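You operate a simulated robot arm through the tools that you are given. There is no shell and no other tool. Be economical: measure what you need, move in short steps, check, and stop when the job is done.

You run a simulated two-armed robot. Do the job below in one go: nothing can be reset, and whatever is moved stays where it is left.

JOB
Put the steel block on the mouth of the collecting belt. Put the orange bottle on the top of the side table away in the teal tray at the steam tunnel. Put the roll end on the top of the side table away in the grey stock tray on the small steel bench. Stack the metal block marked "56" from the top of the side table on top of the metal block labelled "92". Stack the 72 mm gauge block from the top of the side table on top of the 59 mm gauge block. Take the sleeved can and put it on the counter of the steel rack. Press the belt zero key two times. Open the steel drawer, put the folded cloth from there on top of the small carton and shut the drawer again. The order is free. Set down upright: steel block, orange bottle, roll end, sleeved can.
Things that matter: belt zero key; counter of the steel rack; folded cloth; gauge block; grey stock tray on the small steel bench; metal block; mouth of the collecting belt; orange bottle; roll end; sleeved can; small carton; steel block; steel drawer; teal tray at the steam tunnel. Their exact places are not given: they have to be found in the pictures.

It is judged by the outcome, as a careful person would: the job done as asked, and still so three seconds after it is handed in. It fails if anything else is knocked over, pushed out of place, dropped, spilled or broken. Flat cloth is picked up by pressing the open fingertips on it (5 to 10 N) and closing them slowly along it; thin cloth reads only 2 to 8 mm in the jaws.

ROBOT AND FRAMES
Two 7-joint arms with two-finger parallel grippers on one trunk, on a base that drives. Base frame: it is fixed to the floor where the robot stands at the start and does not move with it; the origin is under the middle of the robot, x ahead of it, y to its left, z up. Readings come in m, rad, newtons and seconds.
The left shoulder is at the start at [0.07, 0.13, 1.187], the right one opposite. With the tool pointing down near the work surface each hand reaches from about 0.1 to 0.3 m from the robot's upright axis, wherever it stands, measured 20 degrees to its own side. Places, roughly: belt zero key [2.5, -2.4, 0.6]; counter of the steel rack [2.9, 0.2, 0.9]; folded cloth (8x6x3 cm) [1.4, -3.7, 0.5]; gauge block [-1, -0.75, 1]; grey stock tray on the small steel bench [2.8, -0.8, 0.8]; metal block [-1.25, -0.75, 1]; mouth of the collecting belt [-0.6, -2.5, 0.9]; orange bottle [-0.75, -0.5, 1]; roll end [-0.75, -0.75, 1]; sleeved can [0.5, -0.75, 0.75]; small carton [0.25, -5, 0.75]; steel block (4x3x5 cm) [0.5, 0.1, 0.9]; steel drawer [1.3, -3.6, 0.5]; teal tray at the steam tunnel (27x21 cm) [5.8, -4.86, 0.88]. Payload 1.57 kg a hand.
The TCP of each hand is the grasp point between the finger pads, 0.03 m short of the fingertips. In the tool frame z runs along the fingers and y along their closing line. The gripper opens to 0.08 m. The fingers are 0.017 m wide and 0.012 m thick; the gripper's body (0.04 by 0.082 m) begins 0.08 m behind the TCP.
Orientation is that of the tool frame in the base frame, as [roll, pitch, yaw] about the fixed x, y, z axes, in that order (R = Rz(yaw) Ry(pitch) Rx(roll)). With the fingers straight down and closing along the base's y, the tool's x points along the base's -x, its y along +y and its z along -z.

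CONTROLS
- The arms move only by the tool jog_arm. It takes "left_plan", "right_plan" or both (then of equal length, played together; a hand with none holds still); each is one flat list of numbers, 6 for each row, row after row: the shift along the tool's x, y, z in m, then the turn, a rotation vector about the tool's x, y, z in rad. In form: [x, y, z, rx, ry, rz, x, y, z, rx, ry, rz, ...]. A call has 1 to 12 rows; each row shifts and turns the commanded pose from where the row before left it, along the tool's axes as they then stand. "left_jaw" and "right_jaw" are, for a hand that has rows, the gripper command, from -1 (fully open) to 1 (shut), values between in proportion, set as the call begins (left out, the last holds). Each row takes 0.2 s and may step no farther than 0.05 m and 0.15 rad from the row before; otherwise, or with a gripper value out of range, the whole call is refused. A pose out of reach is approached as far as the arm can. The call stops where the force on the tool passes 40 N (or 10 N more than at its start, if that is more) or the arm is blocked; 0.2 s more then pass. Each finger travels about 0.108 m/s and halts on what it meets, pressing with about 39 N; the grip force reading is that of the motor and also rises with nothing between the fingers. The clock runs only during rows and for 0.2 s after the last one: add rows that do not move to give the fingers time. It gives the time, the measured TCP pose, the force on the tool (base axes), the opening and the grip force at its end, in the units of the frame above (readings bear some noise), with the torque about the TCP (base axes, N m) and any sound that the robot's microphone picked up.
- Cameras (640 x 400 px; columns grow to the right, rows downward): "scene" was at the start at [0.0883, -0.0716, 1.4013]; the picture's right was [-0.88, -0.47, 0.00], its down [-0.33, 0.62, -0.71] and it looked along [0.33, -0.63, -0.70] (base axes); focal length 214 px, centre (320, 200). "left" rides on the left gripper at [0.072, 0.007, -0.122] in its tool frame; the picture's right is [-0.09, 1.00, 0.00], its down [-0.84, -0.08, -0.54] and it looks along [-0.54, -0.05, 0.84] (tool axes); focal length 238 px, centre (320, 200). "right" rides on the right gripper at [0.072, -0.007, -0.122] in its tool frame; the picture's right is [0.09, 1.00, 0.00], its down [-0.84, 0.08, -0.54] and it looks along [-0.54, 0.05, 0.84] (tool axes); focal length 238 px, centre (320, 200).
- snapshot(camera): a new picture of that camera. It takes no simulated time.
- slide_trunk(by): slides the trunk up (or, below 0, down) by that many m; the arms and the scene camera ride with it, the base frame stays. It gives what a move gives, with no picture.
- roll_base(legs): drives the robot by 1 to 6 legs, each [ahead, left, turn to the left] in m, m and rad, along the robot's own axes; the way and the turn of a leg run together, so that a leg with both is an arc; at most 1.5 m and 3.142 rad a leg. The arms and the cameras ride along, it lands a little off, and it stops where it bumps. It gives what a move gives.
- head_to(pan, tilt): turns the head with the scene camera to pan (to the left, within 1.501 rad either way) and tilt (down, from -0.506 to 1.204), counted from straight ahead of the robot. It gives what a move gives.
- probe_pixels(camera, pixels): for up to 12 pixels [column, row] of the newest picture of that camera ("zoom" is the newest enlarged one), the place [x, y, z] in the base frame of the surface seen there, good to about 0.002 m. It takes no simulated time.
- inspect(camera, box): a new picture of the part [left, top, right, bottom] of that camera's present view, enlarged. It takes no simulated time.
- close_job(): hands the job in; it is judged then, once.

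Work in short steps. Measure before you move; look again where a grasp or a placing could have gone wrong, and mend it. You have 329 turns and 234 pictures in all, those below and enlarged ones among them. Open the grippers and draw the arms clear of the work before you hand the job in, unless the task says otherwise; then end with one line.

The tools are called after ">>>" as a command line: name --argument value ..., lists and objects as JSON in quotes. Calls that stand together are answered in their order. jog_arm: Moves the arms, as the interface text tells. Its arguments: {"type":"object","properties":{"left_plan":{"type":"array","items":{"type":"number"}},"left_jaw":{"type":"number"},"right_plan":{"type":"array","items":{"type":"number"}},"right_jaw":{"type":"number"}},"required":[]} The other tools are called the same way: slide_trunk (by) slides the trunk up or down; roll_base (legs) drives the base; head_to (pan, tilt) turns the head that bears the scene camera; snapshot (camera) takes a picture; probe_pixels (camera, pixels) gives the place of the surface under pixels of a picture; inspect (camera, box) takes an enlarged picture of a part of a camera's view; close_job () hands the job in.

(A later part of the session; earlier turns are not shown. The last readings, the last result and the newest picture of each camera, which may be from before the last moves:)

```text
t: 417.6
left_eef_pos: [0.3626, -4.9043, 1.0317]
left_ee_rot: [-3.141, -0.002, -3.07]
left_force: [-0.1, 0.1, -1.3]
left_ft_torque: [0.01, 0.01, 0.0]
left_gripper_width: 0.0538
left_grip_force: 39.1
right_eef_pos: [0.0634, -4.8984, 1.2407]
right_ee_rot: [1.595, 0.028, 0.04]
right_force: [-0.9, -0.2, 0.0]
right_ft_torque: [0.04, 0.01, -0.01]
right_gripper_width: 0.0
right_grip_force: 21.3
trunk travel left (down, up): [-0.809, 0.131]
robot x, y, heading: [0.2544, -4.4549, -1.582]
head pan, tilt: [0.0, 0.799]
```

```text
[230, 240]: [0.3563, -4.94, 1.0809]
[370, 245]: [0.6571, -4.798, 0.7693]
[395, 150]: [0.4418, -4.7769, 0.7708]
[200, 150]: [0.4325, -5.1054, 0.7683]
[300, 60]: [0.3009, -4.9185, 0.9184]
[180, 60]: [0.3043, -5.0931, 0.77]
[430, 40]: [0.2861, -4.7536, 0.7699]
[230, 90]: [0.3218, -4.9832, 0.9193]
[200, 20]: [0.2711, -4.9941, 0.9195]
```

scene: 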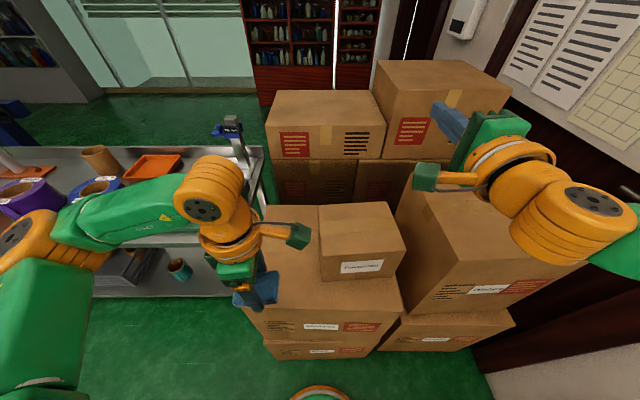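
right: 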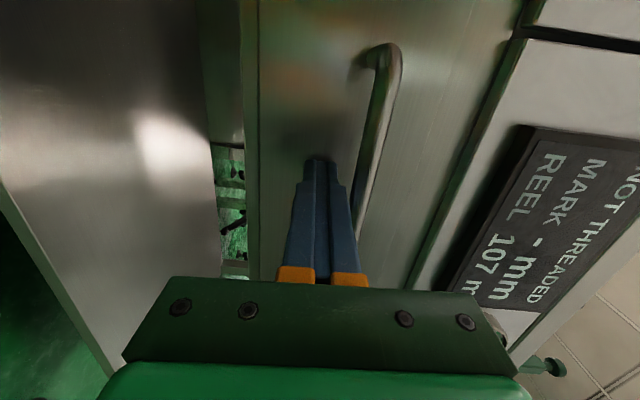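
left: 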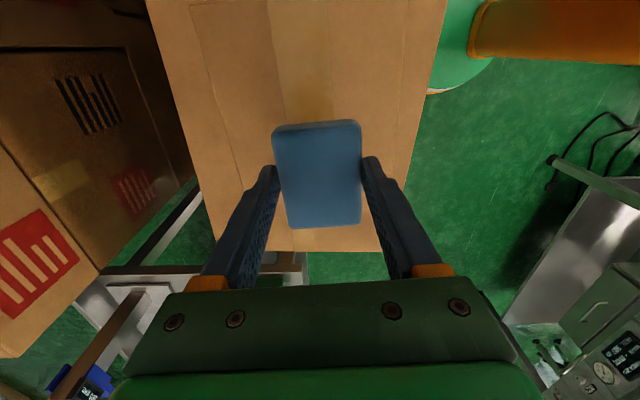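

The cloth is above the small carton. Lowering to contact.

>>> jog_arm --left_plan '[0, 0, 0.04, 0, 0, 0, 0, 0, 0.03, 0, 0, 0, 0, 0, 0, 0, 0, 0]'

>>> jog_arm --left_plan '[0, 0, 0.004, 0, 0, 0, 0, 0, 0, 0, 0, 0]'

```text
t: 418.4
left_eef_pos: [0.3604, -4.8994, 0.9604]
left_ee_rot: [3.139, -0.001, -3.068]
left_force: [-0.1, 0.5, -0.7]
left_ft_torque: [0.0, -0.02, 0.01]
left_gripper_width: 0.0536
left_grip_force: 39.3
right_eef_pos: [0.0615, -4.8984, 1.2407]
right_ee_rot: [1.594, 0.032, 0.039]
right_force: [0.0, 0.1, 0.7]
right_ft_torque: [-0.02, -0.01, -0.01]
right_gripper_width: 0.0
right_grip_force: 21.1
trunk travel left (down, up): [-0.809, 0.131]
robot x, y, heading: [0.2587, -4.4564, -1.589]
head pan, tilt: [0.0, 0.799]
```

```text
t: 419.0
left_eef_pos: [0.3621, -4.9018, 0.958]
left_ee_rot: [3.137, -0.001, -3.069]
left_force: [-0.1, -1.1, -0.4]
left_ft_torque: [0.0, -0.04, 0.02]
left_gripper_width: 0.0537
left_grip_force: 39.2
right_eef_pos: [0.0629, -4.8984, 1.2409]
right_ee_rot: [1.594, 0.029, 0.041]
right_force: [0.7, 0.0, -0.3]
right_ft_torque: [0.01, 0.02, 0.04]
right_gripper_width: 0.0002
right_grip_force: 20.9
trunk travel left (down, up): [-0.809, 0.131]
robot x, y, heading: [0.2581, -4.4549, -1.59]
head pan, tilt: [0.0, 0.799]
```

>>> jog_arm --left_plan '[0, 0, 0.003, 0, 0, 0, 0, 0, 0, 0, 0, 0]'

>>> jog_arm --left_plan '[0, 0, 0.003, 0, 0, 0, 0, 0, 0, 0, 0, 0]'

```text
t: 419.6
left_eef_pos: [0.3604, -4.9012, 0.9549]
left_ee_rot: [-3.14, -0.002, -3.068]
left_force: [1.2, -2.8, 10.5]
left_ft_torque: [-0.17, -0.28, 0.04]
left_gripper_width: 0.0538
left_grip_force: 39.3
right_eef_pos: [0.0629, -4.8981, 1.2423]
right_ee_rot: [1.593, 0.029, 0.041]
right_force: [0.1, 0.2, -0.1]
right_ft_torque: [-0.03, 0.01, 0.02]
right_gripper_width: 0.0
right_grip_force: 21.2
trunk travel left (down, up): [-0.809, 0.131]
robot x, y, heading: [0.2584, -4.4531, -1.589]
head pan, tilt: [0.0, 0.799]
```

```text
t: 420.1
left_eef_pos: [0.3609, -4.9005, 0.9548]
left_ee_rot: [-3.133, -0.006, -3.066]
left_force: [1.0, 1.6, 18.8]
left_ft_torque: [0.54, -0.24, -0.03]
left_gripper_width: 0.0537
left_grip_force: 38.8
right_eef_pos: [0.062, -4.8942, 1.2424]
right_ee_rot: [1.591, 0.028, 0.041]
right_force: [0.1, -0.2, -0.3]
right_ft_torque: [-0.02, -0.02, 0.0]
right_gripper_width: 0.0
right_grip_force: 21.9
trunk travel left (down, up): [-0.809, 0.131]
robot x, y, heading: [0.2563, -4.4523, -1.582]
head pan, tilt: [0.0, 0.799]
stopped in row 2 (left hand): the force on the tool passed its limit at 42 N (the readings are from after the stop); the commanded pose is now the measured one
```

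Contact. Opening and lifting.

>>> jog_arm --left_plan '[0, 0, 0, 0, 0, 0, 0, 0, 0, 0, 0, 0]' --left_jaw -1

>>> jog_arm --left_plan '[0, 0, -0.03, 0, 0, 0, 0, 0, -0.04, 0, 0, 0, 0, 0, -0.05, 0, 0, 0, 0, 0, 0, 0, 0, 0]'

>>> snapshot --camera "left"

>>> snapshot --camera "scene"

```text
t: 420.7
left_eef_pos: [0.3613, -4.9018, 0.9525]
left_ee_rot: [-3.138, -0.004, -3.067]
left_force: [-0.2, 0.7, 0.4]
left_ft_torque: [-0.01, 0.02, 0.0]
left_gripper_width: 0.08
left_grip_force: 0.0
right_eef_pos: [0.0621, -4.8971, 1.2404]
right_ee_rot: [1.591, 0.03, 0.038]
right_force: [0.5, 0.7, 1.1]
right_ft_torque: [0.01, 0.02, 0.03]
right_gripper_width: 0.0002
right_grip_force: 21.3
trunk travel left (down, up): [-0.809, 0.131]
robot x, y, heading: [0.2538, -4.4553, -1.586]
head pan, tilt: [0.0, 0.799]
```

```text
t: 421.7
left_eef_pos: [0.3637, -4.9034, 1.071]
left_ee_rot: [-3.139, -0.003, -3.067]
left_force: [-0.3, -0.6, -0.3]
left_ft_torque: [0.0, 0.02, -0.02]
left_gripper_width: 0.0798
left_grip_force: 0.1
right_eef_pos: [0.0622, -4.8995, 1.24]
right_ee_rot: [1.595, 0.03, 0.039]
right_force: [0.0, 0.0, -0.3]
right_ft_torque: [-0.03, -0.02, 0.01]
right_gripper_width: 0.0002
right_grip_force: 21.2
trunk travel left (down, up): [-0.809, 0.131]
robot x, y, heading: [0.2537, -4.4572, -1.584]
head pan, tilt: [0.0, 0.799]
```

```text
106 pictures are left
```

left: 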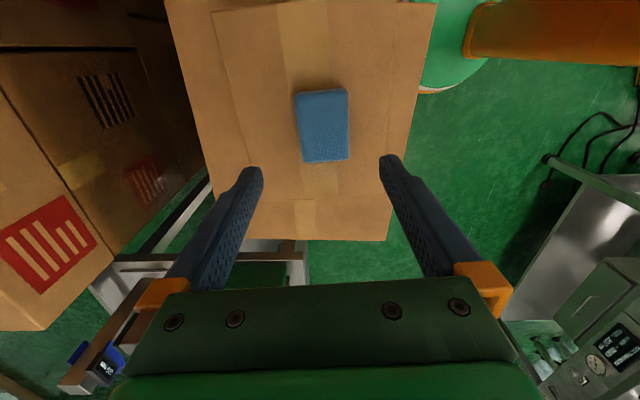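

```text
105 pictures are left
```

scene: 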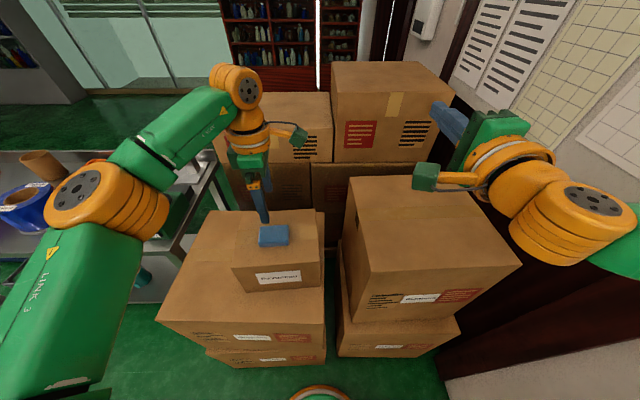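

Cloth lies on the small carton. Retracting the left hand and restoring both hands' downward default posture in free space.

>>> jog_arm --left_plan '[0, 0.04, 0, 0, 0, 0, 0, 0.04, 0, 0, 0, 0.138, 0, 0.04, 0, 0, 0, 0.138, 0, 0, 0, 0, 0, 0.138, 0, 0, 0, 0, 0, 0.138, 0, 0, 0, 0, 0, 0.138, 0, 0, 0, 0, 0, 0.138, 0, 0, 0, 0, 0, 0.138, 0, 0, 0, 0, 0, 0.138, 0, 0, 0, 0, 0, 0.138, 0, 0, 0, 0, 0, 0.138, 0, 0, 0, 0, 0, 0.138]'

>>> roll_base --legs '[[-0.12, 0.2, 0], [0, 0, 1.57]]'

>>> jog_arm --right_plan '[0, 0, 0, 0, 0, -0.1428, 0, 0, 0, 0, 0, -0.1428, 0, 0, 0, 0, 0, -0.1428, 0, 0, 0, 0, 0, -0.1428, 0, 0, 0, 0, 0, -0.1428, 0, 0, 0, 0, 0, -0.1428, 0, 0, 0, 0, 0, -0.1428, 0, 0, 0, 0, 0, -0.1428, 0, 0, 0, 0, 0, -0.1428, 0, 0, 0, 0, 0, -0.1428, 0, 0, 0, 0, 0, -0.1428, 0, 0, 0, 0, 0, 0]'

>>> jog_arm --right_plan '[0, 0, -0.02, 0, 0.14, 0, 0.0028, 0, -0.0198, 0, 0.14, 0, 0.0056, 0, -0.0192, 0, 0.14, 0, 0.0083, 0, -0.0182, 0, 0.14, 0, 0.0108, 0, -0.0168, 0, 0.14, 0, 0.0131, 0, -0.0151, 0, 0.14, 0, 0.0151, 0, -0.0131, 0, 0.14, 0, 0.0168, 0, -0.0108, 0, 0.14, 0, 0.0182, 0, -0.0083, 0, 0.14, 0, 0.0192, 0, -0.0056, 0, 0.14, 0, 0, 0, 0, 0, 0.14, 0, 0, 0, 0, 0, 0, 0]' --right_jaw -1

```text
t: 424.3
left_eef_pos: [0.3578, -4.7826, 1.0711]
left_ee_rot: [-3.137, 0.004, 1.697]
left_force: [0.4, 0.2, -0.1]
left_ft_torque: [0.03, 0.0, 0.01]
left_gripper_width: 0.08
left_grip_force: 0.1
right_eef_pos: [0.0624, -4.8996, 1.2418]
right_ee_rot: [1.594, 0.028, 0.041]
right_force: [-0.1, -0.8, -0.1]
right_ft_torque: [0.04, 0.0, 0.04]
right_gripper_width: 0.0001
right_grip_force: 21.0
trunk travel left (down, up): [-0.809, 0.131]
robot x, y, heading: [0.2555, -4.4549, -1.585]
head pan, tilt: [0.0, 0.799]
```

```text
t: 429.9
left_eef_pos: [0.7832, -4.2268, 1.0708]
left_ee_rot: [-3.138, 0.004, -2.998]
left_force: [0.2, -0.2, 0.2]
left_ft_torque: [-0.01, -0.01, -0.02]
left_gripper_width: 0.08
left_grip_force: 0.0
right_eef_pos: [0.9052, -4.5201, 1.2398]
right_ee_rot: [1.593, 0.029, 1.627]
right_force: [0.1, -0.3, 0.9]
right_ft_torque: [-0.02, 0.01, -0.02]
right_gripper_width: 0.0002
right_grip_force: 21.2
trunk travel left (down, up): [-0.809, 0.131]
robot x, y, heading: [0.4558, -4.3351, 0.001]
head pan, tilt: [0.0, 0.799]
```

```text
t: 432.5
left_eef_pos: [0.7838, -4.2274, 1.0716]
left_ee_rot: [-3.138, 0.003, -2.997]
left_force: [-1.4, 0.1, -1.0]
left_ft_torque: [0.01, -0.04, 0.03]
left_gripper_width: 0.0798
left_grip_force: 0.0
right_eef_pos: [0.9048, -4.5203, 1.2406]
right_ee_rot: [-2.215, 1.533, -2.161]
right_force: [0.2, -0.2, -0.5]
right_ft_torque: [0.02, 0.01, 0.03]
right_gripper_width: 0.0003
right_grip_force: 21.1
trunk travel left (down, up): [-0.809, 0.131]
robot x, y, heading: [0.457, -4.332, -0.001]
head pan, tilt: [0.0, 0.799]
```

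```text
t: 435.1
left_eef_pos: [0.7832, -4.2263, 1.0724]
left_ee_rot: [-3.137, 0.004, -2.998]
left_force: [-0.6, 0.3, -1.0]
left_ft_torque: [-0.02, -0.01, 0.02]
left_gripper_width: 0.0801
left_grip_force: 0.1
right_eef_pos: [0.7055, -4.5309, 1.2414]
right_ee_rot: [-3.114, 0.006, -3.084]
right_force: [0.1, 0.1, 0.6]
right_ft_torque: [0.0, -0.03, -0.03]
right_gripper_width: 0.0801
right_grip_force: 0.1
trunk travel left (down, up): [-0.809, 0.131]
robot x, y, heading: [0.4559, -4.3339, -0.001]
head pan, tilt: [0.0, 0.799]
```

Hands restored. Driving back east and north through the passage.

>>> roll_base --legs '[[1.45, 0, 0], [1.35, 0.4, 0], [1.22, 0, 0], [0, 0, 1.57]]'

>>> head_to --pan 0 --tilt 0.4

>>> snapshot --camera "scene"

```text
t: 459.0
left_eef_pos: [4.4047, -3.5245, 1.0705]
left_ee_rot: [-3.138, 0.003, -1.352]
left_force: [0.4, 0.2, 0.2]
left_ft_torque: [-0.01, -0.02, 0.0]
left_gripper_width: 0.0802
left_grip_force: 0.1
right_eef_pos: [4.7108, -3.5789, 1.2415]
right_ee_rot: [-3.111, 0.006, -1.44]
right_force: [-0.2, 0.4, -0.2]
right_ft_torque: [0.01, 0.0, -0.02]
right_gripper_width: 0.08
right_grip_force: 0.1
trunk travel left (down, up): [-0.809, 0.131]
robot x, y, heading: [4.5367, -3.8418, 1.644]
head pan, tilt: [0.0, 0.799]
```

```text
t: 459.9
left_eef_pos: [4.4035, -3.5232, 1.0714]
left_ee_rot: [-3.137, 0.002, -1.352]
left_force: [-0.1, -0.1, 1.3]
left_ft_torque: [0.01, 0.0, -0.01]
left_gripper_width: 0.0799
left_grip_force: 0.0
right_eef_pos: [4.7113, -3.5805, 1.2415]
right_ee_rot: [-3.111, 0.006, -1.441]
right_force: [-0.1, 0.1, 0.4]
right_ft_torque: [0.03, 0.01, -0.02]
right_gripper_width: 0.0801
right_grip_force: 0.0
trunk travel left (down, up): [-0.809, 0.131]
robot x, y, heading: [4.534, -3.844, 1.641]
head pan, tilt: [0.0, 0.4]
```

```text
104 pictures are left
```

scene: 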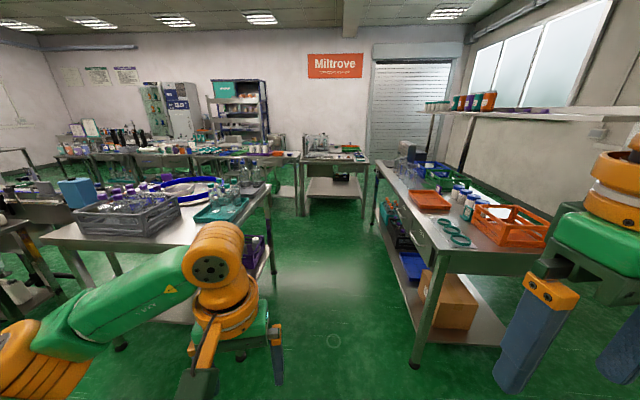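

Correcting heading and going through the passage, then west along the aisle to the cart.

>>> roll_base --legs '[[0, 0, -0.07], [1.45, 0, 0], [0.87, 0, 0], [0, 0, 1.57]]'

>>> head_to --pan -0.5 --tilt 0.4

>>> snapshot --camera "scene"

```text
t: 475.6
left_eef_pos: [4.292, -1.6312, 1.0712]
left_ee_rot: [-3.138, 0.004, 0.104]
left_force: [-0.7, 0.4, -1.4]
left_ft_torque: [0.0, 0.0, -0.02]
left_gripper_width: 0.0799
left_grip_force: 0.0
right_eef_pos: [4.384, -1.3309, 1.2429]
right_ee_rot: [-3.111, 0.008, 0.018]
right_force: [0.5, -0.3, -0.1]
right_ft_torque: [-0.02, 0.0, -0.01]
right_gripper_width: 0.0799
right_grip_force: 0.1
trunk travel left (down, up): [-0.809, 0.131]
robot x, y, heading: [4.6244, -1.539, 3.101]
head pan, tilt: [0.0, 0.4]
```

```text
t: 476.5
left_eef_pos: [4.2928, -1.6303, 1.0707]
left_ee_rot: [-3.137, 0.003, 0.104]
left_force: [-0.1, -0.3, 0.8]
left_ft_torque: [0.0, 0.0, 0.0]
left_gripper_width: 0.08
left_grip_force: 0.1
right_eef_pos: [4.3843, -1.3309, 1.2426]
right_ee_rot: [-3.112, 0.006, 0.018]
right_force: [-0.7, 0.7, 0.8]
right_ft_torque: [0.01, -0.01, 0.01]
right_gripper_width: 0.0799
right_grip_force: 0.0
trunk travel left (down, up): [-0.809, 0.131]
robot x, y, heading: [4.6251, -1.5383, 3.101]
head pan, tilt: [-0.499, 0.4]
```

```text
103 pictures are left
```

scene: 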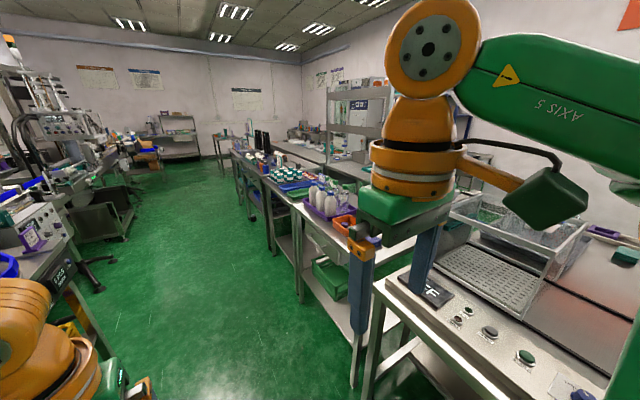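

Looking north from here for access to the rack counter.

>>> head_to --pan -1.3 --tilt 0.45

>>> snapshot --camera "scene"

```text
t: 477.6
left_eef_pos: [4.2922, -1.6309, 1.0717]
left_ee_rot: [-3.138, 0.003, 0.103]
left_force: [-0.2, 0.6, 0.6]
left_ft_torque: [0.03, 0.0, 0.0]
left_gripper_width: 0.0798
left_grip_force: 0.1
right_eef_pos: [4.3843, -1.3315, 1.242]
right_ee_rot: [-3.112, 0.008, 0.017]
right_force: [0.1, 0.0, -0.1]
right_ft_torque: [0.0, 0.0, -0.01]
right_gripper_width: 0.08
right_grip_force: 0.1
trunk travel left (down, up): [-0.809, 0.131]
robot x, y, heading: [4.6242, -1.5358, 3.102]
head pan, tilt: [-1.3, 0.45]
```

```text
102 pictures are left
```

scene: 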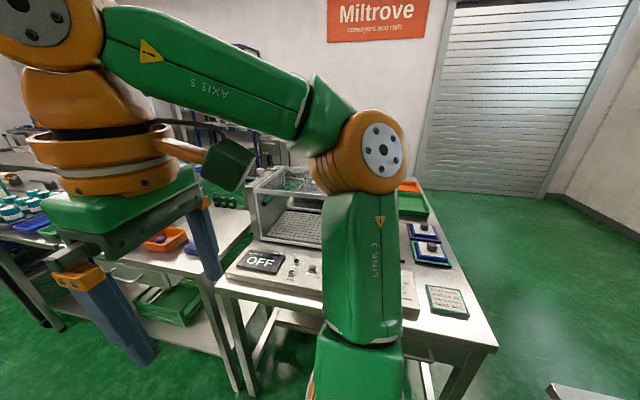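

>>> probe_pixels --camera "scene" --pixels '[[493, 345], [430, 195], [550, 280], [560, 392], [500, 210], [460, 220], [635, 395], [580, 195], [400, 160]]'

```text
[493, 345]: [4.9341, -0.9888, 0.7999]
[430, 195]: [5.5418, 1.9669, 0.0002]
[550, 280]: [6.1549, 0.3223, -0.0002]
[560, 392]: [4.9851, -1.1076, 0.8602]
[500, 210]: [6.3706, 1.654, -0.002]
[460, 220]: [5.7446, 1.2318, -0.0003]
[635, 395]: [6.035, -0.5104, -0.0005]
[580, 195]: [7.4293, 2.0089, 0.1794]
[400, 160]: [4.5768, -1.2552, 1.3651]
```

The way north seems closed by the bench/shelf corners here. I drive to x≈2.9 and examine the rack from the aisle.

>>> roll_base --legs '[[1.45, 0, 0.04], [0.3, 0, 0], [0, 0, -1.57]]'

>>> head_to --pan 0 --tilt 0.45

>>> snapshot --camera "scene"

```text
t: 490.4
left_eef_pos: [2.7511, -1.1568, 1.0718]
left_ee_rot: [-3.139, 0.004, -1.451]
left_force: [0.4, 0.3, -0.4]
left_ft_torque: [-0.01, 0.02, 0.01]
left_gripper_width: 0.0801
left_grip_force: 0.1
right_eef_pos: [3.0518, -1.2427, 1.2413]
right_ee_rot: [-3.112, 0.006, -1.537]
right_force: [0.2, 0.0, -0.8]
right_ft_torque: [0.02, 0.01, 0.0]
right_gripper_width: 0.0799
right_grip_force: 0.1
trunk travel left (down, up): [-0.809, 0.131]
robot x, y, heading: [2.8516, -1.4824, 1.548]
head pan, tilt: [-1.3, 0.45]
```

```text
t: 491.9
left_eef_pos: [2.7528, -1.1558, 1.0706]
left_ee_rot: [-3.137, 0.002, -1.45]
left_force: [0.0, 0.5, -0.5]
left_ft_torque: [0.0, -0.02, 0.03]
left_gripper_width: 0.0801
left_grip_force: 0.2
right_eef_pos: [3.0535, -1.2414, 1.2405]
right_ee_rot: [-3.112, 0.005, -1.538]
right_force: [0.0, 0.1, 0.6]
right_ft_torque: [-0.01, -0.05, -0.03]
right_gripper_width: 0.0799
right_grip_force: 0.2
trunk travel left (down, up): [-0.809, 0.131]
robot x, y, heading: [2.8494, -1.4854, 1.547]
head pan, tilt: [0.0, 0.45]
```

```text
101 pictures are left
```

scene: 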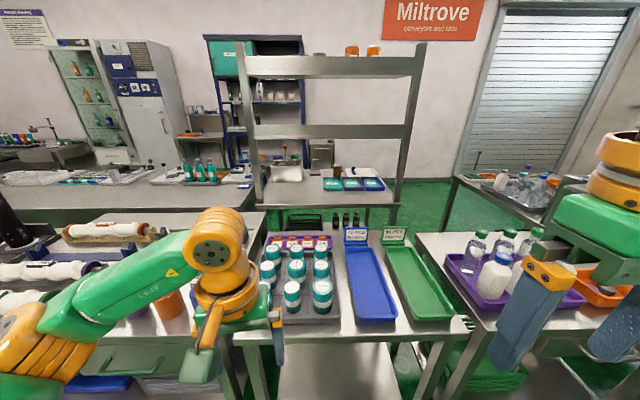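

>>> probe_pixels --camera "scene" --pixels '[[300, 205], [395, 205], [345, 212], [430, 200], [455, 185], [345, 175], [270, 200], [240, 195], [470, 210], [420, 225], [310, 178], [525, 215]]'

>>> inspect --camera "scene" --box '[220, 130, 480, 260]'

```text
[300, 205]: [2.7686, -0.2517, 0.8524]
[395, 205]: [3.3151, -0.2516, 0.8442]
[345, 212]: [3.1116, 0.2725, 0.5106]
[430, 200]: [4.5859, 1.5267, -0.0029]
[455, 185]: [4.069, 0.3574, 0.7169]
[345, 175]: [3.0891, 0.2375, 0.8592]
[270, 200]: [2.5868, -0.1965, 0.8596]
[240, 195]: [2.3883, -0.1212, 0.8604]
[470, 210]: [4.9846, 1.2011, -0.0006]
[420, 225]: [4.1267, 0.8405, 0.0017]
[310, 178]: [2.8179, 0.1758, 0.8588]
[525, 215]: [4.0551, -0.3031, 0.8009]
```

```text
2.46 times, centred on (350, 195) of scene
```

zoom: 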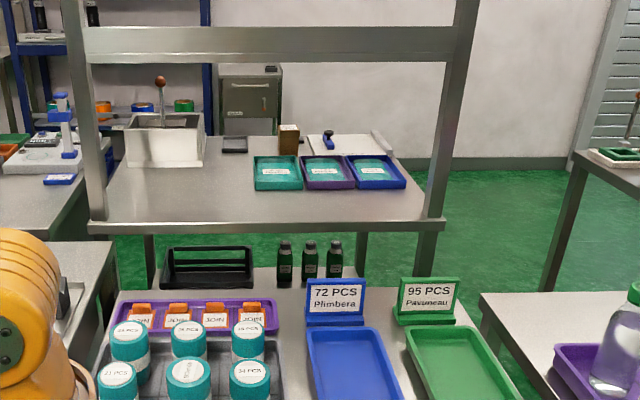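

Counter z≈0.859, x 2.5–3.35, front edge y≈-0.25 – not reachable over the small bench. I probe the layout north of the row to find another access.

>>> probe_pixels --camera "scene" --pixels '[[250, 105], [160, 120], [110, 130], [205, 160], [60, 155], [20, 160], [400, 170], [300, 150], [235, 150], [230, 170], [150, 180], [380, 140]]'

>>> inspect --camera "scene" --box '[0, 100, 260, 260]'

```text
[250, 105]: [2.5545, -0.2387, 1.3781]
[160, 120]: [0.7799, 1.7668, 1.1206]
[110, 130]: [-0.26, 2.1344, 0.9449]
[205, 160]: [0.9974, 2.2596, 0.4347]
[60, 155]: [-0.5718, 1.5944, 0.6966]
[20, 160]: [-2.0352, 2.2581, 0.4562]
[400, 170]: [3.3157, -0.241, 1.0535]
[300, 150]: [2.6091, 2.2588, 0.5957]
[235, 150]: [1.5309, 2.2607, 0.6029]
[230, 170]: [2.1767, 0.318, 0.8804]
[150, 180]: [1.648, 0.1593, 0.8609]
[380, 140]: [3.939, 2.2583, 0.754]
```

```text
2.46 times, centred on (130, 180) of scene
```

zoom: 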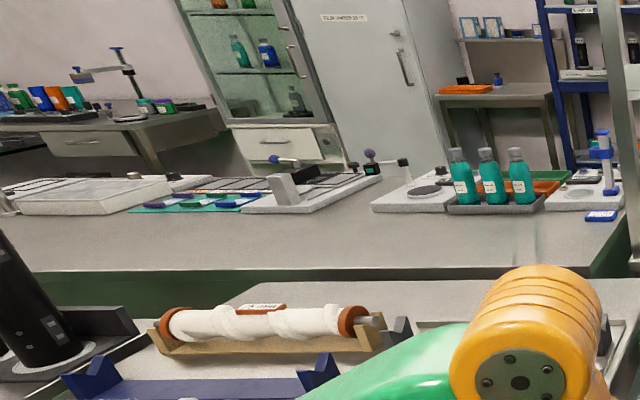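

A corridor exists north of the row (y≈0.5–1.6), reachable past my start position. First fetch the can: driving west to the cart's west side.

>>> roll_base --legs '[[0, 0, 1.58], [1.45, 0, 0], [1.4, 0, 0], [0, 0, 3.14]]'

>>> head_to --pan 0.6 --tilt 0.5

>>> snapshot --camera "scene"

```text
t: 517.3
left_eef_pos: [0.2574, -1.4435, 1.0711]
left_ee_rot: [-3.139, 0.004, -2.937]
left_force: [-0.6, -0.2, 0.1]
left_ft_torque: [-0.01, 0.0, -0.02]
left_gripper_width: 0.0796
left_grip_force: 0.1
right_eef_pos: [0.1956, -1.7504, 1.2415]
right_ee_rot: [-3.112, 0.008, -3.025]
right_force: [0.2, 0.7, -0.1]
right_ft_torque: [-0.01, -0.02, -0.05]
right_gripper_width: 0.0799
right_grip_force: 0.0
trunk travel left (down, up): [-0.809, 0.131]
robot x, y, heading: [-0.0618, -1.5706, 0.065]
head pan, tilt: [0.0, 0.45]
```

```text
t: 518.3
left_eef_pos: [0.2572, -1.4427, 1.0723]
left_ee_rot: [-3.137, 0.003, -2.937]
left_force: [-0.5, 0.5, -0.4]
left_ft_torque: [-0.03, -0.01, 0.02]
left_gripper_width: 0.0799
left_grip_force: 0.0
right_eef_pos: [0.1964, -1.7504, 1.2421]
right_ee_rot: [-3.113, 0.008, -3.024]
right_force: [-0.5, -0.7, 0.3]
right_ft_torque: [0.01, -0.02, -0.03]
right_gripper_width: 0.0799
right_grip_force: 0.0
trunk travel left (down, up): [-0.809, 0.131]
robot x, y, heading: [-0.0605, -1.573, 0.066]
head pan, tilt: [0.6, 0.499]
```

```text
98 pictures are left
```

scene: 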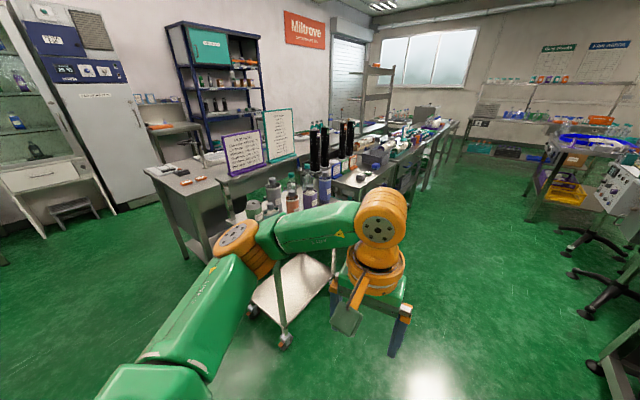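

Strafing left (north) 0.78 while straightening; then looking at the cart.

>>> roll_base --legs '[[0, 0, -0.066], [0.05, 0.8, 0]]'

>>> head_to --pan -0.05 --tilt 0.8

>>> snapshot --camera "scene"

```text
t: 522.9
left_eef_pos: [0.3227, -0.6895, 1.0706]
left_ee_rot: [-3.137, 0.003, -3.01]
left_force: [0.2, -0.2, 0.0]
left_ft_torque: [0.01, -0.01, 0.02]
left_gripper_width: 0.0801
left_grip_force: 0.0
right_eef_pos: [0.2381, -0.9914, 1.2415]
right_ee_rot: [-3.115, 0.005, -3.098]
right_force: [0.5, -0.2, 0.2]
right_ft_torque: [0.02, -0.03, -0.01]
right_gripper_width: 0.08
right_grip_force: 0.1
trunk travel left (down, up): [-0.809, 0.131]
robot x, y, heading: [-0.0068, -0.7934, -0.012]
head pan, tilt: [0.6, 0.499]
```

```text
t: 524.0
left_eef_pos: [0.3227, -0.688, 1.0713]
left_ee_rot: [-3.137, 0.005, -3.011]
left_force: [-0.3, -0.9, 0.4]
left_ft_torque: [0.01, 0.03, 0.02]
left_gripper_width: 0.0798
left_grip_force: 0.0
right_eef_pos: [0.2397, -0.9902, 1.2409]
right_ee_rot: [-3.111, 0.008, -3.099]
right_force: [0.8, 0.9, -0.4]
right_ft_torque: [-0.01, -0.02, 0.01]
right_gripper_width: 0.0802
right_grip_force: 0.1
trunk travel left (down, up): [-0.809, 0.131]
robot x, y, heading: [-0.0063, -0.7928, -0.011]
head pan, tilt: [-0.051, 0.799]
```

```text
97 pictures are left
```

scene: 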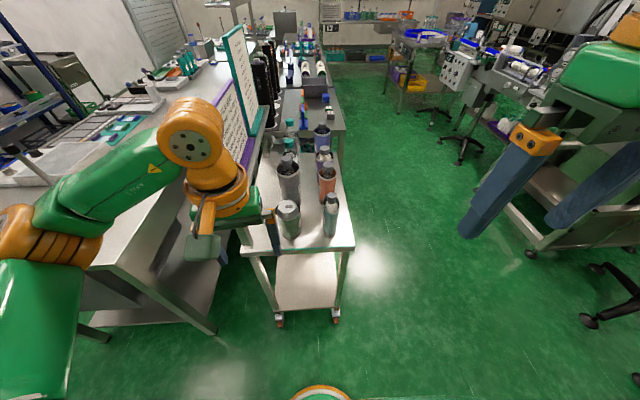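

>>> inspect --camera "scene" --box '[220, 90, 380, 260]'

>>> probe_pixels --camera "scene" --pixels '[[289, 207], [289, 235], [331, 200], [331, 225], [288, 160], [327, 170], [245, 250], [353, 245], [322, 130], [300, 245]]'

```text
2.35 times, centred on (300, 175) of scene
```

zoom: 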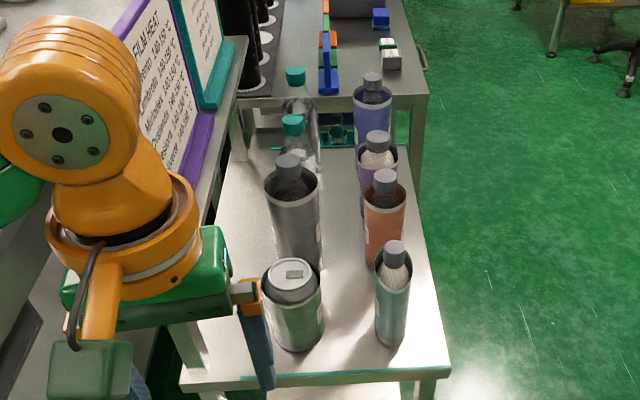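

```text
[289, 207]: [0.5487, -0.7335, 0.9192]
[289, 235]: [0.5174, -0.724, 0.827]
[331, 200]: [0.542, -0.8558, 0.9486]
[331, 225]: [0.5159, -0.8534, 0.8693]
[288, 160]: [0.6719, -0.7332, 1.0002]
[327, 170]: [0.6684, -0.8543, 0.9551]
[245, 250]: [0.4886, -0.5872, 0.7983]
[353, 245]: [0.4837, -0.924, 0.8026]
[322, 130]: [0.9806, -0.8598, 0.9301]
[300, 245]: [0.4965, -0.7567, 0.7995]
```

The sleeved can stands at (0.549,-0.733), top 0.92, cart top 0.80. Rolling ahead 0.18 and left 0.05, then viewing with the left camera.

>>> roll_base --legs '[[0.18, -0.05, 0]]'

>>> snapshot --camera "left"

```text
t: 525.5
left_eef_pos: [0.4974, -0.74, 1.0725]
left_ee_rot: [-3.137, 0.005, -3.011]
left_force: [-1.6, 0.5, 0.2]
left_ft_torque: [-0.02, -0.02, 0.02]
left_gripper_width: 0.08
left_grip_force: 0.1
right_eef_pos: [0.4138, -1.0418, 1.2432]
right_ee_rot: [-3.112, 0.01, -3.095]
right_force: [-0.6, -0.7, 1.0]
right_ft_torque: [-0.01, 0.01, 0.02]
right_gripper_width: 0.0801
right_grip_force: 0.0
trunk travel left (down, up): [-0.809, 0.131]
robot x, y, heading: [0.1678, -0.8453, -0.008]
head pan, tilt: [-0.051, 0.799]
```

```text
95 pictures are left
```

left: 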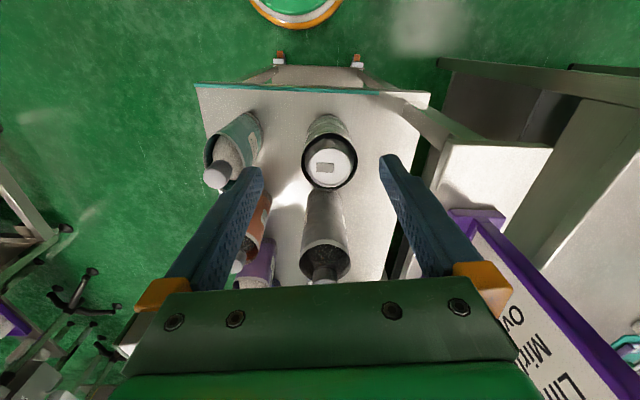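

Can at (330,160), roughly aligned. Probing rim and neighbours.

>>> probe_pixels --camera "left" --pixels '[[330, 160], [304, 162], [356, 160], [330, 136], [330, 186], [326, 270], [218, 175], [245, 130], [480, 215], [375, 160]]'

```text
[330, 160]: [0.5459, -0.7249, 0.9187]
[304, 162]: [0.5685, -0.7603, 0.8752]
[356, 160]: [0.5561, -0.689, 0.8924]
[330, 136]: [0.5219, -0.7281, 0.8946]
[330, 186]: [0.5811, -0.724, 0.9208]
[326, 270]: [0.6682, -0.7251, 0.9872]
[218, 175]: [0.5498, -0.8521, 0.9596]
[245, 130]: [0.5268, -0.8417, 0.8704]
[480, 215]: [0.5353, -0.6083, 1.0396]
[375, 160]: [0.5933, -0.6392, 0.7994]
```

Can centre ≈ (0.552,-0.7245), ⌀~71 mm. Moving over it and down to TCP ≈0.965 for an alignment check.

>>> jog_arm --left_plan '[-0.028, 0.0042, 0, 0, 0, 0, -0.028, 0.0041, 0, 0, 0, 0, 0, 0, 0.04, 0, 0, 0, 0, 0, 0.04, 0, 0, 0, 0, 0, 0.025, 0, 0, 0, 0, 0, 0, 0, 0, 0]'

>>> snapshot --camera "left"

```text
t: 526.9
left_eef_pos: [0.5567, -0.728, 0.9657]
left_ee_rot: [-3.137, 0.005, -3.01]
left_force: [-0.6, 0.2, 0.0]
left_ft_torque: [-0.02, -0.05, -0.02]
left_gripper_width: 0.08
left_grip_force: 0.1
right_eef_pos: [0.4177, -1.0434, 1.2417]
right_ee_rot: [-3.113, 0.007, -3.095]
right_force: [0.4, -1.3, -0.1]
right_ft_torque: [-0.01, -0.03, 0.01]
right_gripper_width: 0.08
right_grip_force: 0.1
trunk travel left (down, up): [-0.809, 0.131]
robot x, y, heading: [0.1707, -0.8414, -0.012]
head pan, tilt: [-0.051, 0.799]
```

```text
94 pictures are left
```

left: 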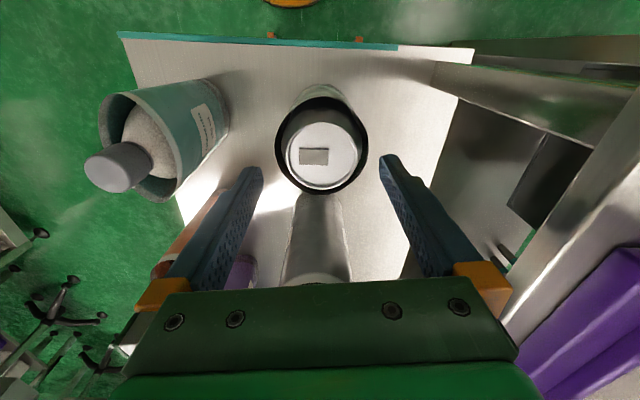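

Centred (322 vs 321). Lowering 0.10 and closing.

>>> jog_arm --left_plan '[0, 0, 0.03, 0, 0, 0, 0, 0, 0.035, 0, 0, 0, 0, 0, 0.035, 0, 0, 0, 0, 0, 0, 0, 0, 0]'

>>> snapshot --camera "left"

```text
t: 527.9
left_eef_pos: [0.5563, -0.7273, 0.8674]
left_ee_rot: [-3.139, 0.002, -3.011]
left_force: [0.1, 1.4, -0.9]
left_ft_torque: [0.02, -0.02, 0.02]
left_gripper_width: 0.08
left_grip_force: 0.0
right_eef_pos: [0.418, -1.0444, 1.2419]
right_ee_rot: [-3.114, 0.009, -3.097]
right_force: [0.3, 0.7, 0.2]
right_ft_torque: [0.03, -0.01, 0.01]
right_gripper_width: 0.08
right_grip_force: 0.1
trunk travel left (down, up): [-0.809, 0.131]
robot x, y, heading: [0.171, -0.8466, -0.009]
head pan, tilt: [-0.051, 0.799]
```

```text
93 pictures are left
```

left: 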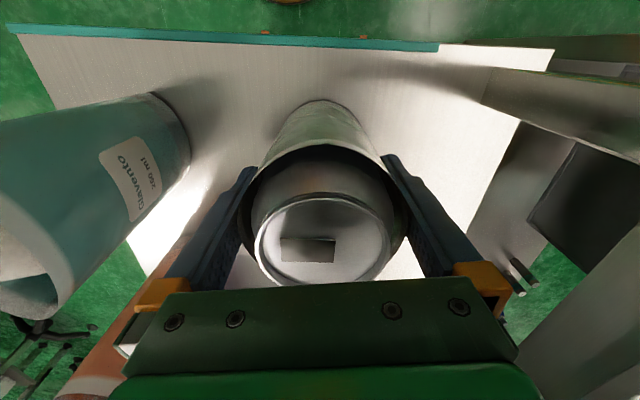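

Fingers straddle the sleeve. Closing and lifting.

>>> jog_arm --left_plan '[0, 0, 0, 0, 0, 0, 0, 0, 0, 0, 0, 0, 0, 0, 0, 0, 0, 0]' --left_jaw 1

>>> jog_arm --left_plan '[0, 0, -0.02, 0, 0, 0, 0, 0, -0.04, 0, 0, 0, 0, 0, -0.05, 0, 0, 0, 0, 0, -0.05, 0, 0, 0, 0, 0, -0.05, 0, 0, 0, 0, 0, 0, 0, 0, 0]'

>>> snapshot --camera "left"

```text
t: 528.7
left_eef_pos: [0.5577, -0.726, 0.8665]
left_ee_rot: [-3.139, 0.003, -3.01]
left_force: [-0.7, -0.3, 0.2]
left_ft_torque: [0.04, 0.02, 0.01]
left_gripper_width: 0.0649
left_grip_force: 39.1
right_eef_pos: [0.4185, -1.0433, 1.2426]
right_ee_rot: [-3.113, 0.008, -3.096]
right_force: [-1.1, 0.9, -0.3]
right_ft_torque: [-0.01, 0.01, 0.0]
right_gripper_width: 0.0802
right_grip_force: 0.0
trunk travel left (down, up): [-0.809, 0.131]
robot x, y, heading: [0.1729, -0.8445, -0.01]
head pan, tilt: [-0.051, 0.799]
```

```text
t: 530.1
left_eef_pos: [0.5542, -0.7251, 1.0757]
left_ee_rot: [-3.14, 0.001, -3.011]
left_force: [0.2, 0.5, -4.4]
left_ft_torque: [0.0, 0.02, -0.01]
left_gripper_width: 0.0648
left_grip_force: 39.1
right_eef_pos: [0.4182, -1.0441, 1.243]
right_ee_rot: [-3.112, 0.008, -3.096]
right_force: [0.3, 0.5, -0.2]
right_ft_torque: [0.03, 0.02, 0.02]
right_gripper_width: 0.0802
right_grip_force: 0.1
trunk travel left (down, up): [-0.809, 0.131]
robot x, y, heading: [0.1707, -0.8465, -0.012]
head pan, tilt: [-0.051, 0.799]
```

```text
92 pictures are left
```

left: 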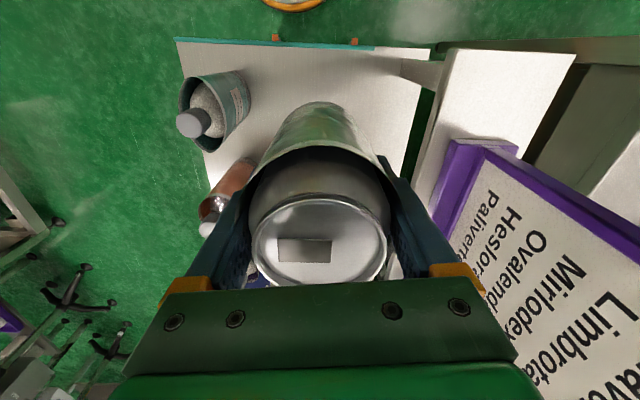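

Can held (bottom 66 mm below TCP). Backing away to x≈-0.15 and looking north for the corridor.

>>> roll_base --legs '[[-0.32, 0, 0], [0, 0.85, 0]]'

>>> head_to --pan 0.9 --tilt 0.5

>>> snapshot --camera "scene"

```text
t: 536.5
left_eef_pos: [0.2483, 0.155, 1.0768]
left_ee_rot: [-3.137, 0.001, -3.009]
left_force: [-0.2, -0.2, -3.3]
left_ft_torque: [0.01, -0.03, -0.02]
left_gripper_width: 0.065
left_grip_force: 38.9
right_eef_pos: [0.1117, -0.1636, 1.2405]
right_ee_rot: [-3.114, 0.008, -3.096]
right_force: [0.9, 0.8, -0.6]
right_ft_torque: [0.01, -0.02, 0.0]
right_gripper_width: 0.0798
right_grip_force: 0.1
trunk travel left (down, up): [-0.809, 0.131]
robot x, y, heading: [-0.1334, 0.0373, -0.009]
head pan, tilt: [-0.051, 0.799]
```

```text
t: 537.7
left_eef_pos: [0.2472, 0.1557, 1.0765]
left_ee_rot: [-3.139, 0.004, -3.009]
left_force: [0.5, -0.3, -3.1]
left_ft_torque: [0.0, 0.02, -0.02]
left_gripper_width: 0.0646
left_grip_force: 39.5
right_eef_pos: [0.1111, -0.163, 1.2409]
right_ee_rot: [-3.114, 0.007, -3.096]
right_force: [0.5, 0.4, -0.3]
right_ft_torque: [-0.02, -0.04, -0.03]
right_gripper_width: 0.08
right_grip_force: 0.1
trunk travel left (down, up): [-0.809, 0.131]
robot x, y, heading: [-0.1347, 0.0352, -0.007]
head pan, tilt: [0.901, 0.499]
```

```text
91 pictures are left
```

scene: 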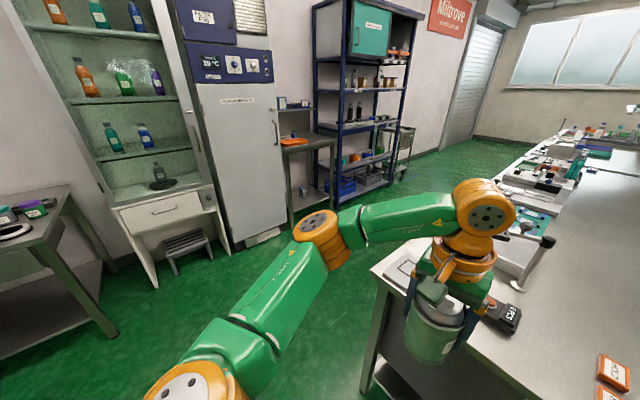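

>>> probe_pixels --camera "scene" --pixels '[[373, 270], [250, 245], [292, 222], [335, 203], [398, 178], [115, 335], [158, 285], [225, 250], [505, 155], [575, 140], [440, 170], [365, 195]]'

```text
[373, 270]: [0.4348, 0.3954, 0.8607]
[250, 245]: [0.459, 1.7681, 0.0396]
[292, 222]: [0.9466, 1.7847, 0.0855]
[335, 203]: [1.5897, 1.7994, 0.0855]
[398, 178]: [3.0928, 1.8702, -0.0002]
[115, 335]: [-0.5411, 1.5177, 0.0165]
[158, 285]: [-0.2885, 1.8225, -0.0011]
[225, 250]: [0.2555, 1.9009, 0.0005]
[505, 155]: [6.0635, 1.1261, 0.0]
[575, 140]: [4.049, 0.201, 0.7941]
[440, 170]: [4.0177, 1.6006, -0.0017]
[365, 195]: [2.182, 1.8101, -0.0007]
```

Corridor y 0.4–1.77 is clear. Strafing to y≈1.05, driving east ~3 m, turning south to face the rack.

>>> roll_base --legs '[[0, 1.02, 0], [1.48, 0, 0], [1.48, 0, 0], [0, 0, -1.57]]'

>>> head_to --pan 0 --tilt 0.6

>>> snapshot --camera "scene"

```text
t: 560.9
left_eef_pos: [2.9988, 0.5974, 1.0769]
left_ee_rot: [-3.138, 0.003, 1.686]
left_force: [-0.1, 0.1, -3.5]
left_ft_torque: [0.03, 0.01, 0.0]
left_gripper_width: 0.0648
left_grip_force: 39.5
right_eef_pos: [2.6837, 0.7387, 1.2409]
right_ee_rot: [-3.112, 0.007, 1.599]
right_force: [-1.1, 0.4, -0.6]
right_ft_torque: [0.01, 0.01, 0.01]
right_gripper_width: 0.0799
right_grip_force: 0.0
trunk travel left (down, up): [-0.809, 0.131]
robot x, y, heading: [2.8847, 0.9858, -1.602]
head pan, tilt: [0.901, 0.499]
```

```text
t: 562.1
left_eef_pos: [3.0002, 0.5979, 1.0755]
left_ee_rot: [-3.139, 0.003, 1.686]
left_force: [-0.2, -0.3, -2.7]
left_ft_torque: [-0.01, 0.0, -0.02]
left_gripper_width: 0.065
left_grip_force: 38.8
right_eef_pos: [2.683, 0.739, 1.241]
right_ee_rot: [-3.114, 0.007, 1.597]
right_force: [-0.7, -0.1, -0.1]
right_ft_torque: [-0.02, 0.04, 0.02]
right_gripper_width: 0.08
right_grip_force: 0.0
trunk travel left (down, up): [-0.809, 0.131]
robot x, y, heading: [2.889, 0.986, -1.596]
head pan, tilt: [0.0, 0.6]
```

```text
90 pictures are left
```

scene: 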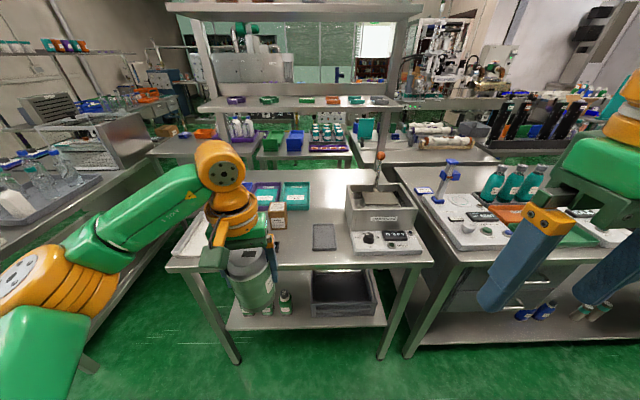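

The rack counter is in front. Zooming to pick a free spot.

>>> inspect --camera "scene" --box '[160, 160, 440, 290]'

>>> probe_pixels --camera "scene" --pixels '[[300, 260], [300, 240], [324, 237], [277, 210], [330, 205], [270, 268], [420, 262], [170, 268], [350, 255], [312, 105], [335, 190]]'

```text
2.29 times, centred on (300, 225) of scene
```

zoom: 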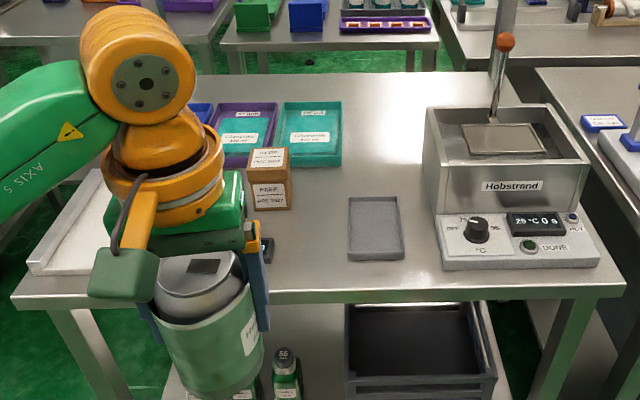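

```text
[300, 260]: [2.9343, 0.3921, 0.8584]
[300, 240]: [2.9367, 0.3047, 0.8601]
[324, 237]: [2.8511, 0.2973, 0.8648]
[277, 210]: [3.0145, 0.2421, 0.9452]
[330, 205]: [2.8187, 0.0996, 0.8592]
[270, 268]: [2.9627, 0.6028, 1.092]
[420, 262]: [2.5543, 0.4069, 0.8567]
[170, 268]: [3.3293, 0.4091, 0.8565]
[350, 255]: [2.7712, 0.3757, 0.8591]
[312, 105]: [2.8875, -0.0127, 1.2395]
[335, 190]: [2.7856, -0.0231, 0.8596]
```

>>> probe_pixels --camera "zoom" --pixels '[[350, 203], [349, 255], [402, 203], [402, 255], [290, 205], [254, 207], [290, 155], [262, 245], [320, 285], [430, 265], [330, 170], [275, 255]]'

```text
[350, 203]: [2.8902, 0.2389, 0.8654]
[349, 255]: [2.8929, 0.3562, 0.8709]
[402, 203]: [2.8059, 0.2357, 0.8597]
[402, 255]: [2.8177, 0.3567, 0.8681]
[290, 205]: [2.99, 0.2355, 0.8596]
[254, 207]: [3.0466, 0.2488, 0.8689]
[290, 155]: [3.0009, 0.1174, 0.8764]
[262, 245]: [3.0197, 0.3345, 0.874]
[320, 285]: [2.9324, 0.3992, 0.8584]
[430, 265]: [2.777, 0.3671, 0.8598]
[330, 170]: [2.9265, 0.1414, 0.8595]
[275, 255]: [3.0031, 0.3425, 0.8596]
```

Free strip x 2.893–2.99 in front of the box: target (2.942,0.31). Rolling ahead 0.29 and right 0.05 to bring the can over it.

>>> roll_base --legs '[[0.285, -0.05, 0]]'

>>> snapshot --camera "left"

```text
t: 564.1
left_eef_pos: [2.946, 0.3217, 1.0781]
left_ee_rot: [-3.135, 0.003, 1.69]
left_force: [0.3, 0.5, -3.2]
left_ft_torque: [-0.03, 0.02, 0.01]
left_gripper_width: 0.0644
left_grip_force: 39.3
right_eef_pos: [2.6287, 0.4625, 1.2409]
right_ee_rot: [-3.113, 0.008, 1.603]
right_force: [-0.1, 0.2, 1.2]
right_ft_torque: [-0.05, -0.02, -0.03]
right_gripper_width: 0.0798
right_grip_force: 0.1
trunk travel left (down, up): [-0.809, 0.131]
robot x, y, heading: [2.8332, 0.7047, -1.596]
head pan, tilt: [0.0, 0.6]
```

```text
88 pictures are left
```

left: 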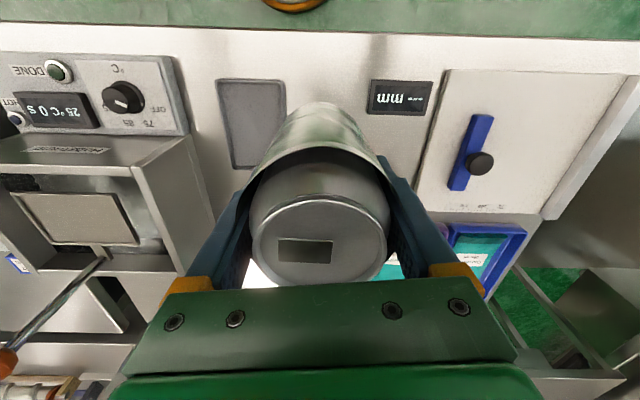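

>>> probe_pixels --camera "left" --pixels '[[371, 82], [369, 110], [286, 85], [286, 140], [433, 110], [320, 60], [380, 125]]'

```text
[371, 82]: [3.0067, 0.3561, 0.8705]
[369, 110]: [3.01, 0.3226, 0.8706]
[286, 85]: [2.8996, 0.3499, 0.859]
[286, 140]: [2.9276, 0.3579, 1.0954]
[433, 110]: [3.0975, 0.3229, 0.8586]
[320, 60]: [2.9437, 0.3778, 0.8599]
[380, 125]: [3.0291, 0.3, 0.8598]
```

Gap 2.893–3.006; can centre 2.946 is fine. Lowering.

>>> jog_arm --left_plan '[0, 0.003, 0.045, 0, 0, 0, 0, 0, 0.05, 0, 0, 0, 0, 0, 0.047, 0, 0, 0, 0, 0, 0, 0, 0, 0]'

>>> jog_arm --left_plan '[0, 0, 0.004, 0, 0, 0, 0, 0, 0, 0, 0, 0]'

```text
t: 565.1
left_eef_pos: [2.9472, 0.3191, 0.9341]
left_ee_rot: [-3.138, 0.002, 1.689]
left_force: [-0.5, -0.4, -3.8]
left_ft_torque: [0.03, -0.01, 0.04]
left_gripper_width: 0.0646
left_grip_force: 39.2
right_eef_pos: [2.626, 0.4604, 1.2416]
right_ee_rot: [-3.114, 0.007, 1.603]
right_force: [-0.2, 0.3, 0.0]
right_ft_torque: [-0.05, 0.0, 0.0]
right_gripper_width: 0.08
right_grip_force: 0.0
trunk travel left (down, up): [-0.809, 0.131]
robot x, y, heading: [2.8287, 0.7015, -1.6]
head pan, tilt: [0.0, 0.6]
```

```text
t: 565.7
left_eef_pos: [2.9463, 0.3198, 0.9302]
left_ee_rot: [-3.139, 0.003, 1.687]
left_force: [0.3, 0.5, -3.1]
left_ft_torque: [0.01, 0.02, 0.01]
left_gripper_width: 0.0646
left_grip_force: 39.1
right_eef_pos: [2.6276, 0.4593, 1.2421]
right_ee_rot: [-3.112, 0.008, 1.602]
right_force: [0.5, -0.3, 0.1]
right_ft_torque: [0.03, 0.0, 0.01]
right_gripper_width: 0.0803
right_grip_force: 0.1
trunk travel left (down, up): [-0.809, 0.131]
robot x, y, heading: [2.8298, 0.704, -1.595]
head pan, tilt: [0.0, 0.6]
```

>>> jog_arm --left_plan '[0, 0, 0.003, 0, 0, 0, 0, 0, 0, 0, 0, 0]'

>>> jog_arm --left_plan '[0, 0, 0.002, 0, 0, 0, 0, 0, 0, 0, 0, 0]'

```text
t: 566.3
left_eef_pos: [2.9464, 0.3212, 0.9286]
left_ee_rot: [-3.139, 0.003, 1.688]
left_force: [1.9, -2.2, 4.8]
left_ft_torque: [-0.02, -0.31, -0.03]
left_gripper_width: 0.0646
left_grip_force: 38.7
right_eef_pos: [2.6276, 0.461, 1.2425]
right_ee_rot: [-3.11, 0.008, 1.601]
right_force: [-0.1, 0.8, -0.1]
right_ft_torque: [-0.02, -0.02, -0.03]
right_gripper_width: 0.08
right_grip_force: 0.2
trunk travel left (down, up): [-0.809, 0.131]
robot x, y, heading: [2.8292, 0.7023, -1.591]
head pan, tilt: [0.0, 0.6]
```

```text
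t: 566.9
left_eef_pos: [2.9461, 0.3205, 0.9279]
left_ee_rot: [-3.135, 0.008, 1.69]
left_force: [3.0, -7.7, 28.3]
left_ft_torque: [0.22, -0.5, 0.0]
left_gripper_width: 0.0648
left_grip_force: 39.3
right_eef_pos: [2.6256, 0.4629, 1.2429]
right_ee_rot: [-3.114, 0.01, 1.603]
right_force: [-0.2, -0.9, 0.2]
right_ft_torque: [-0.03, -0.02, -0.01]
right_gripper_width: 0.08
right_grip_force: 0.1
trunk travel left (down, up): [-0.809, 0.131]
robot x, y, heading: [2.8302, 0.7003, -1.599]
head pan, tilt: [0.0, 0.6]
```

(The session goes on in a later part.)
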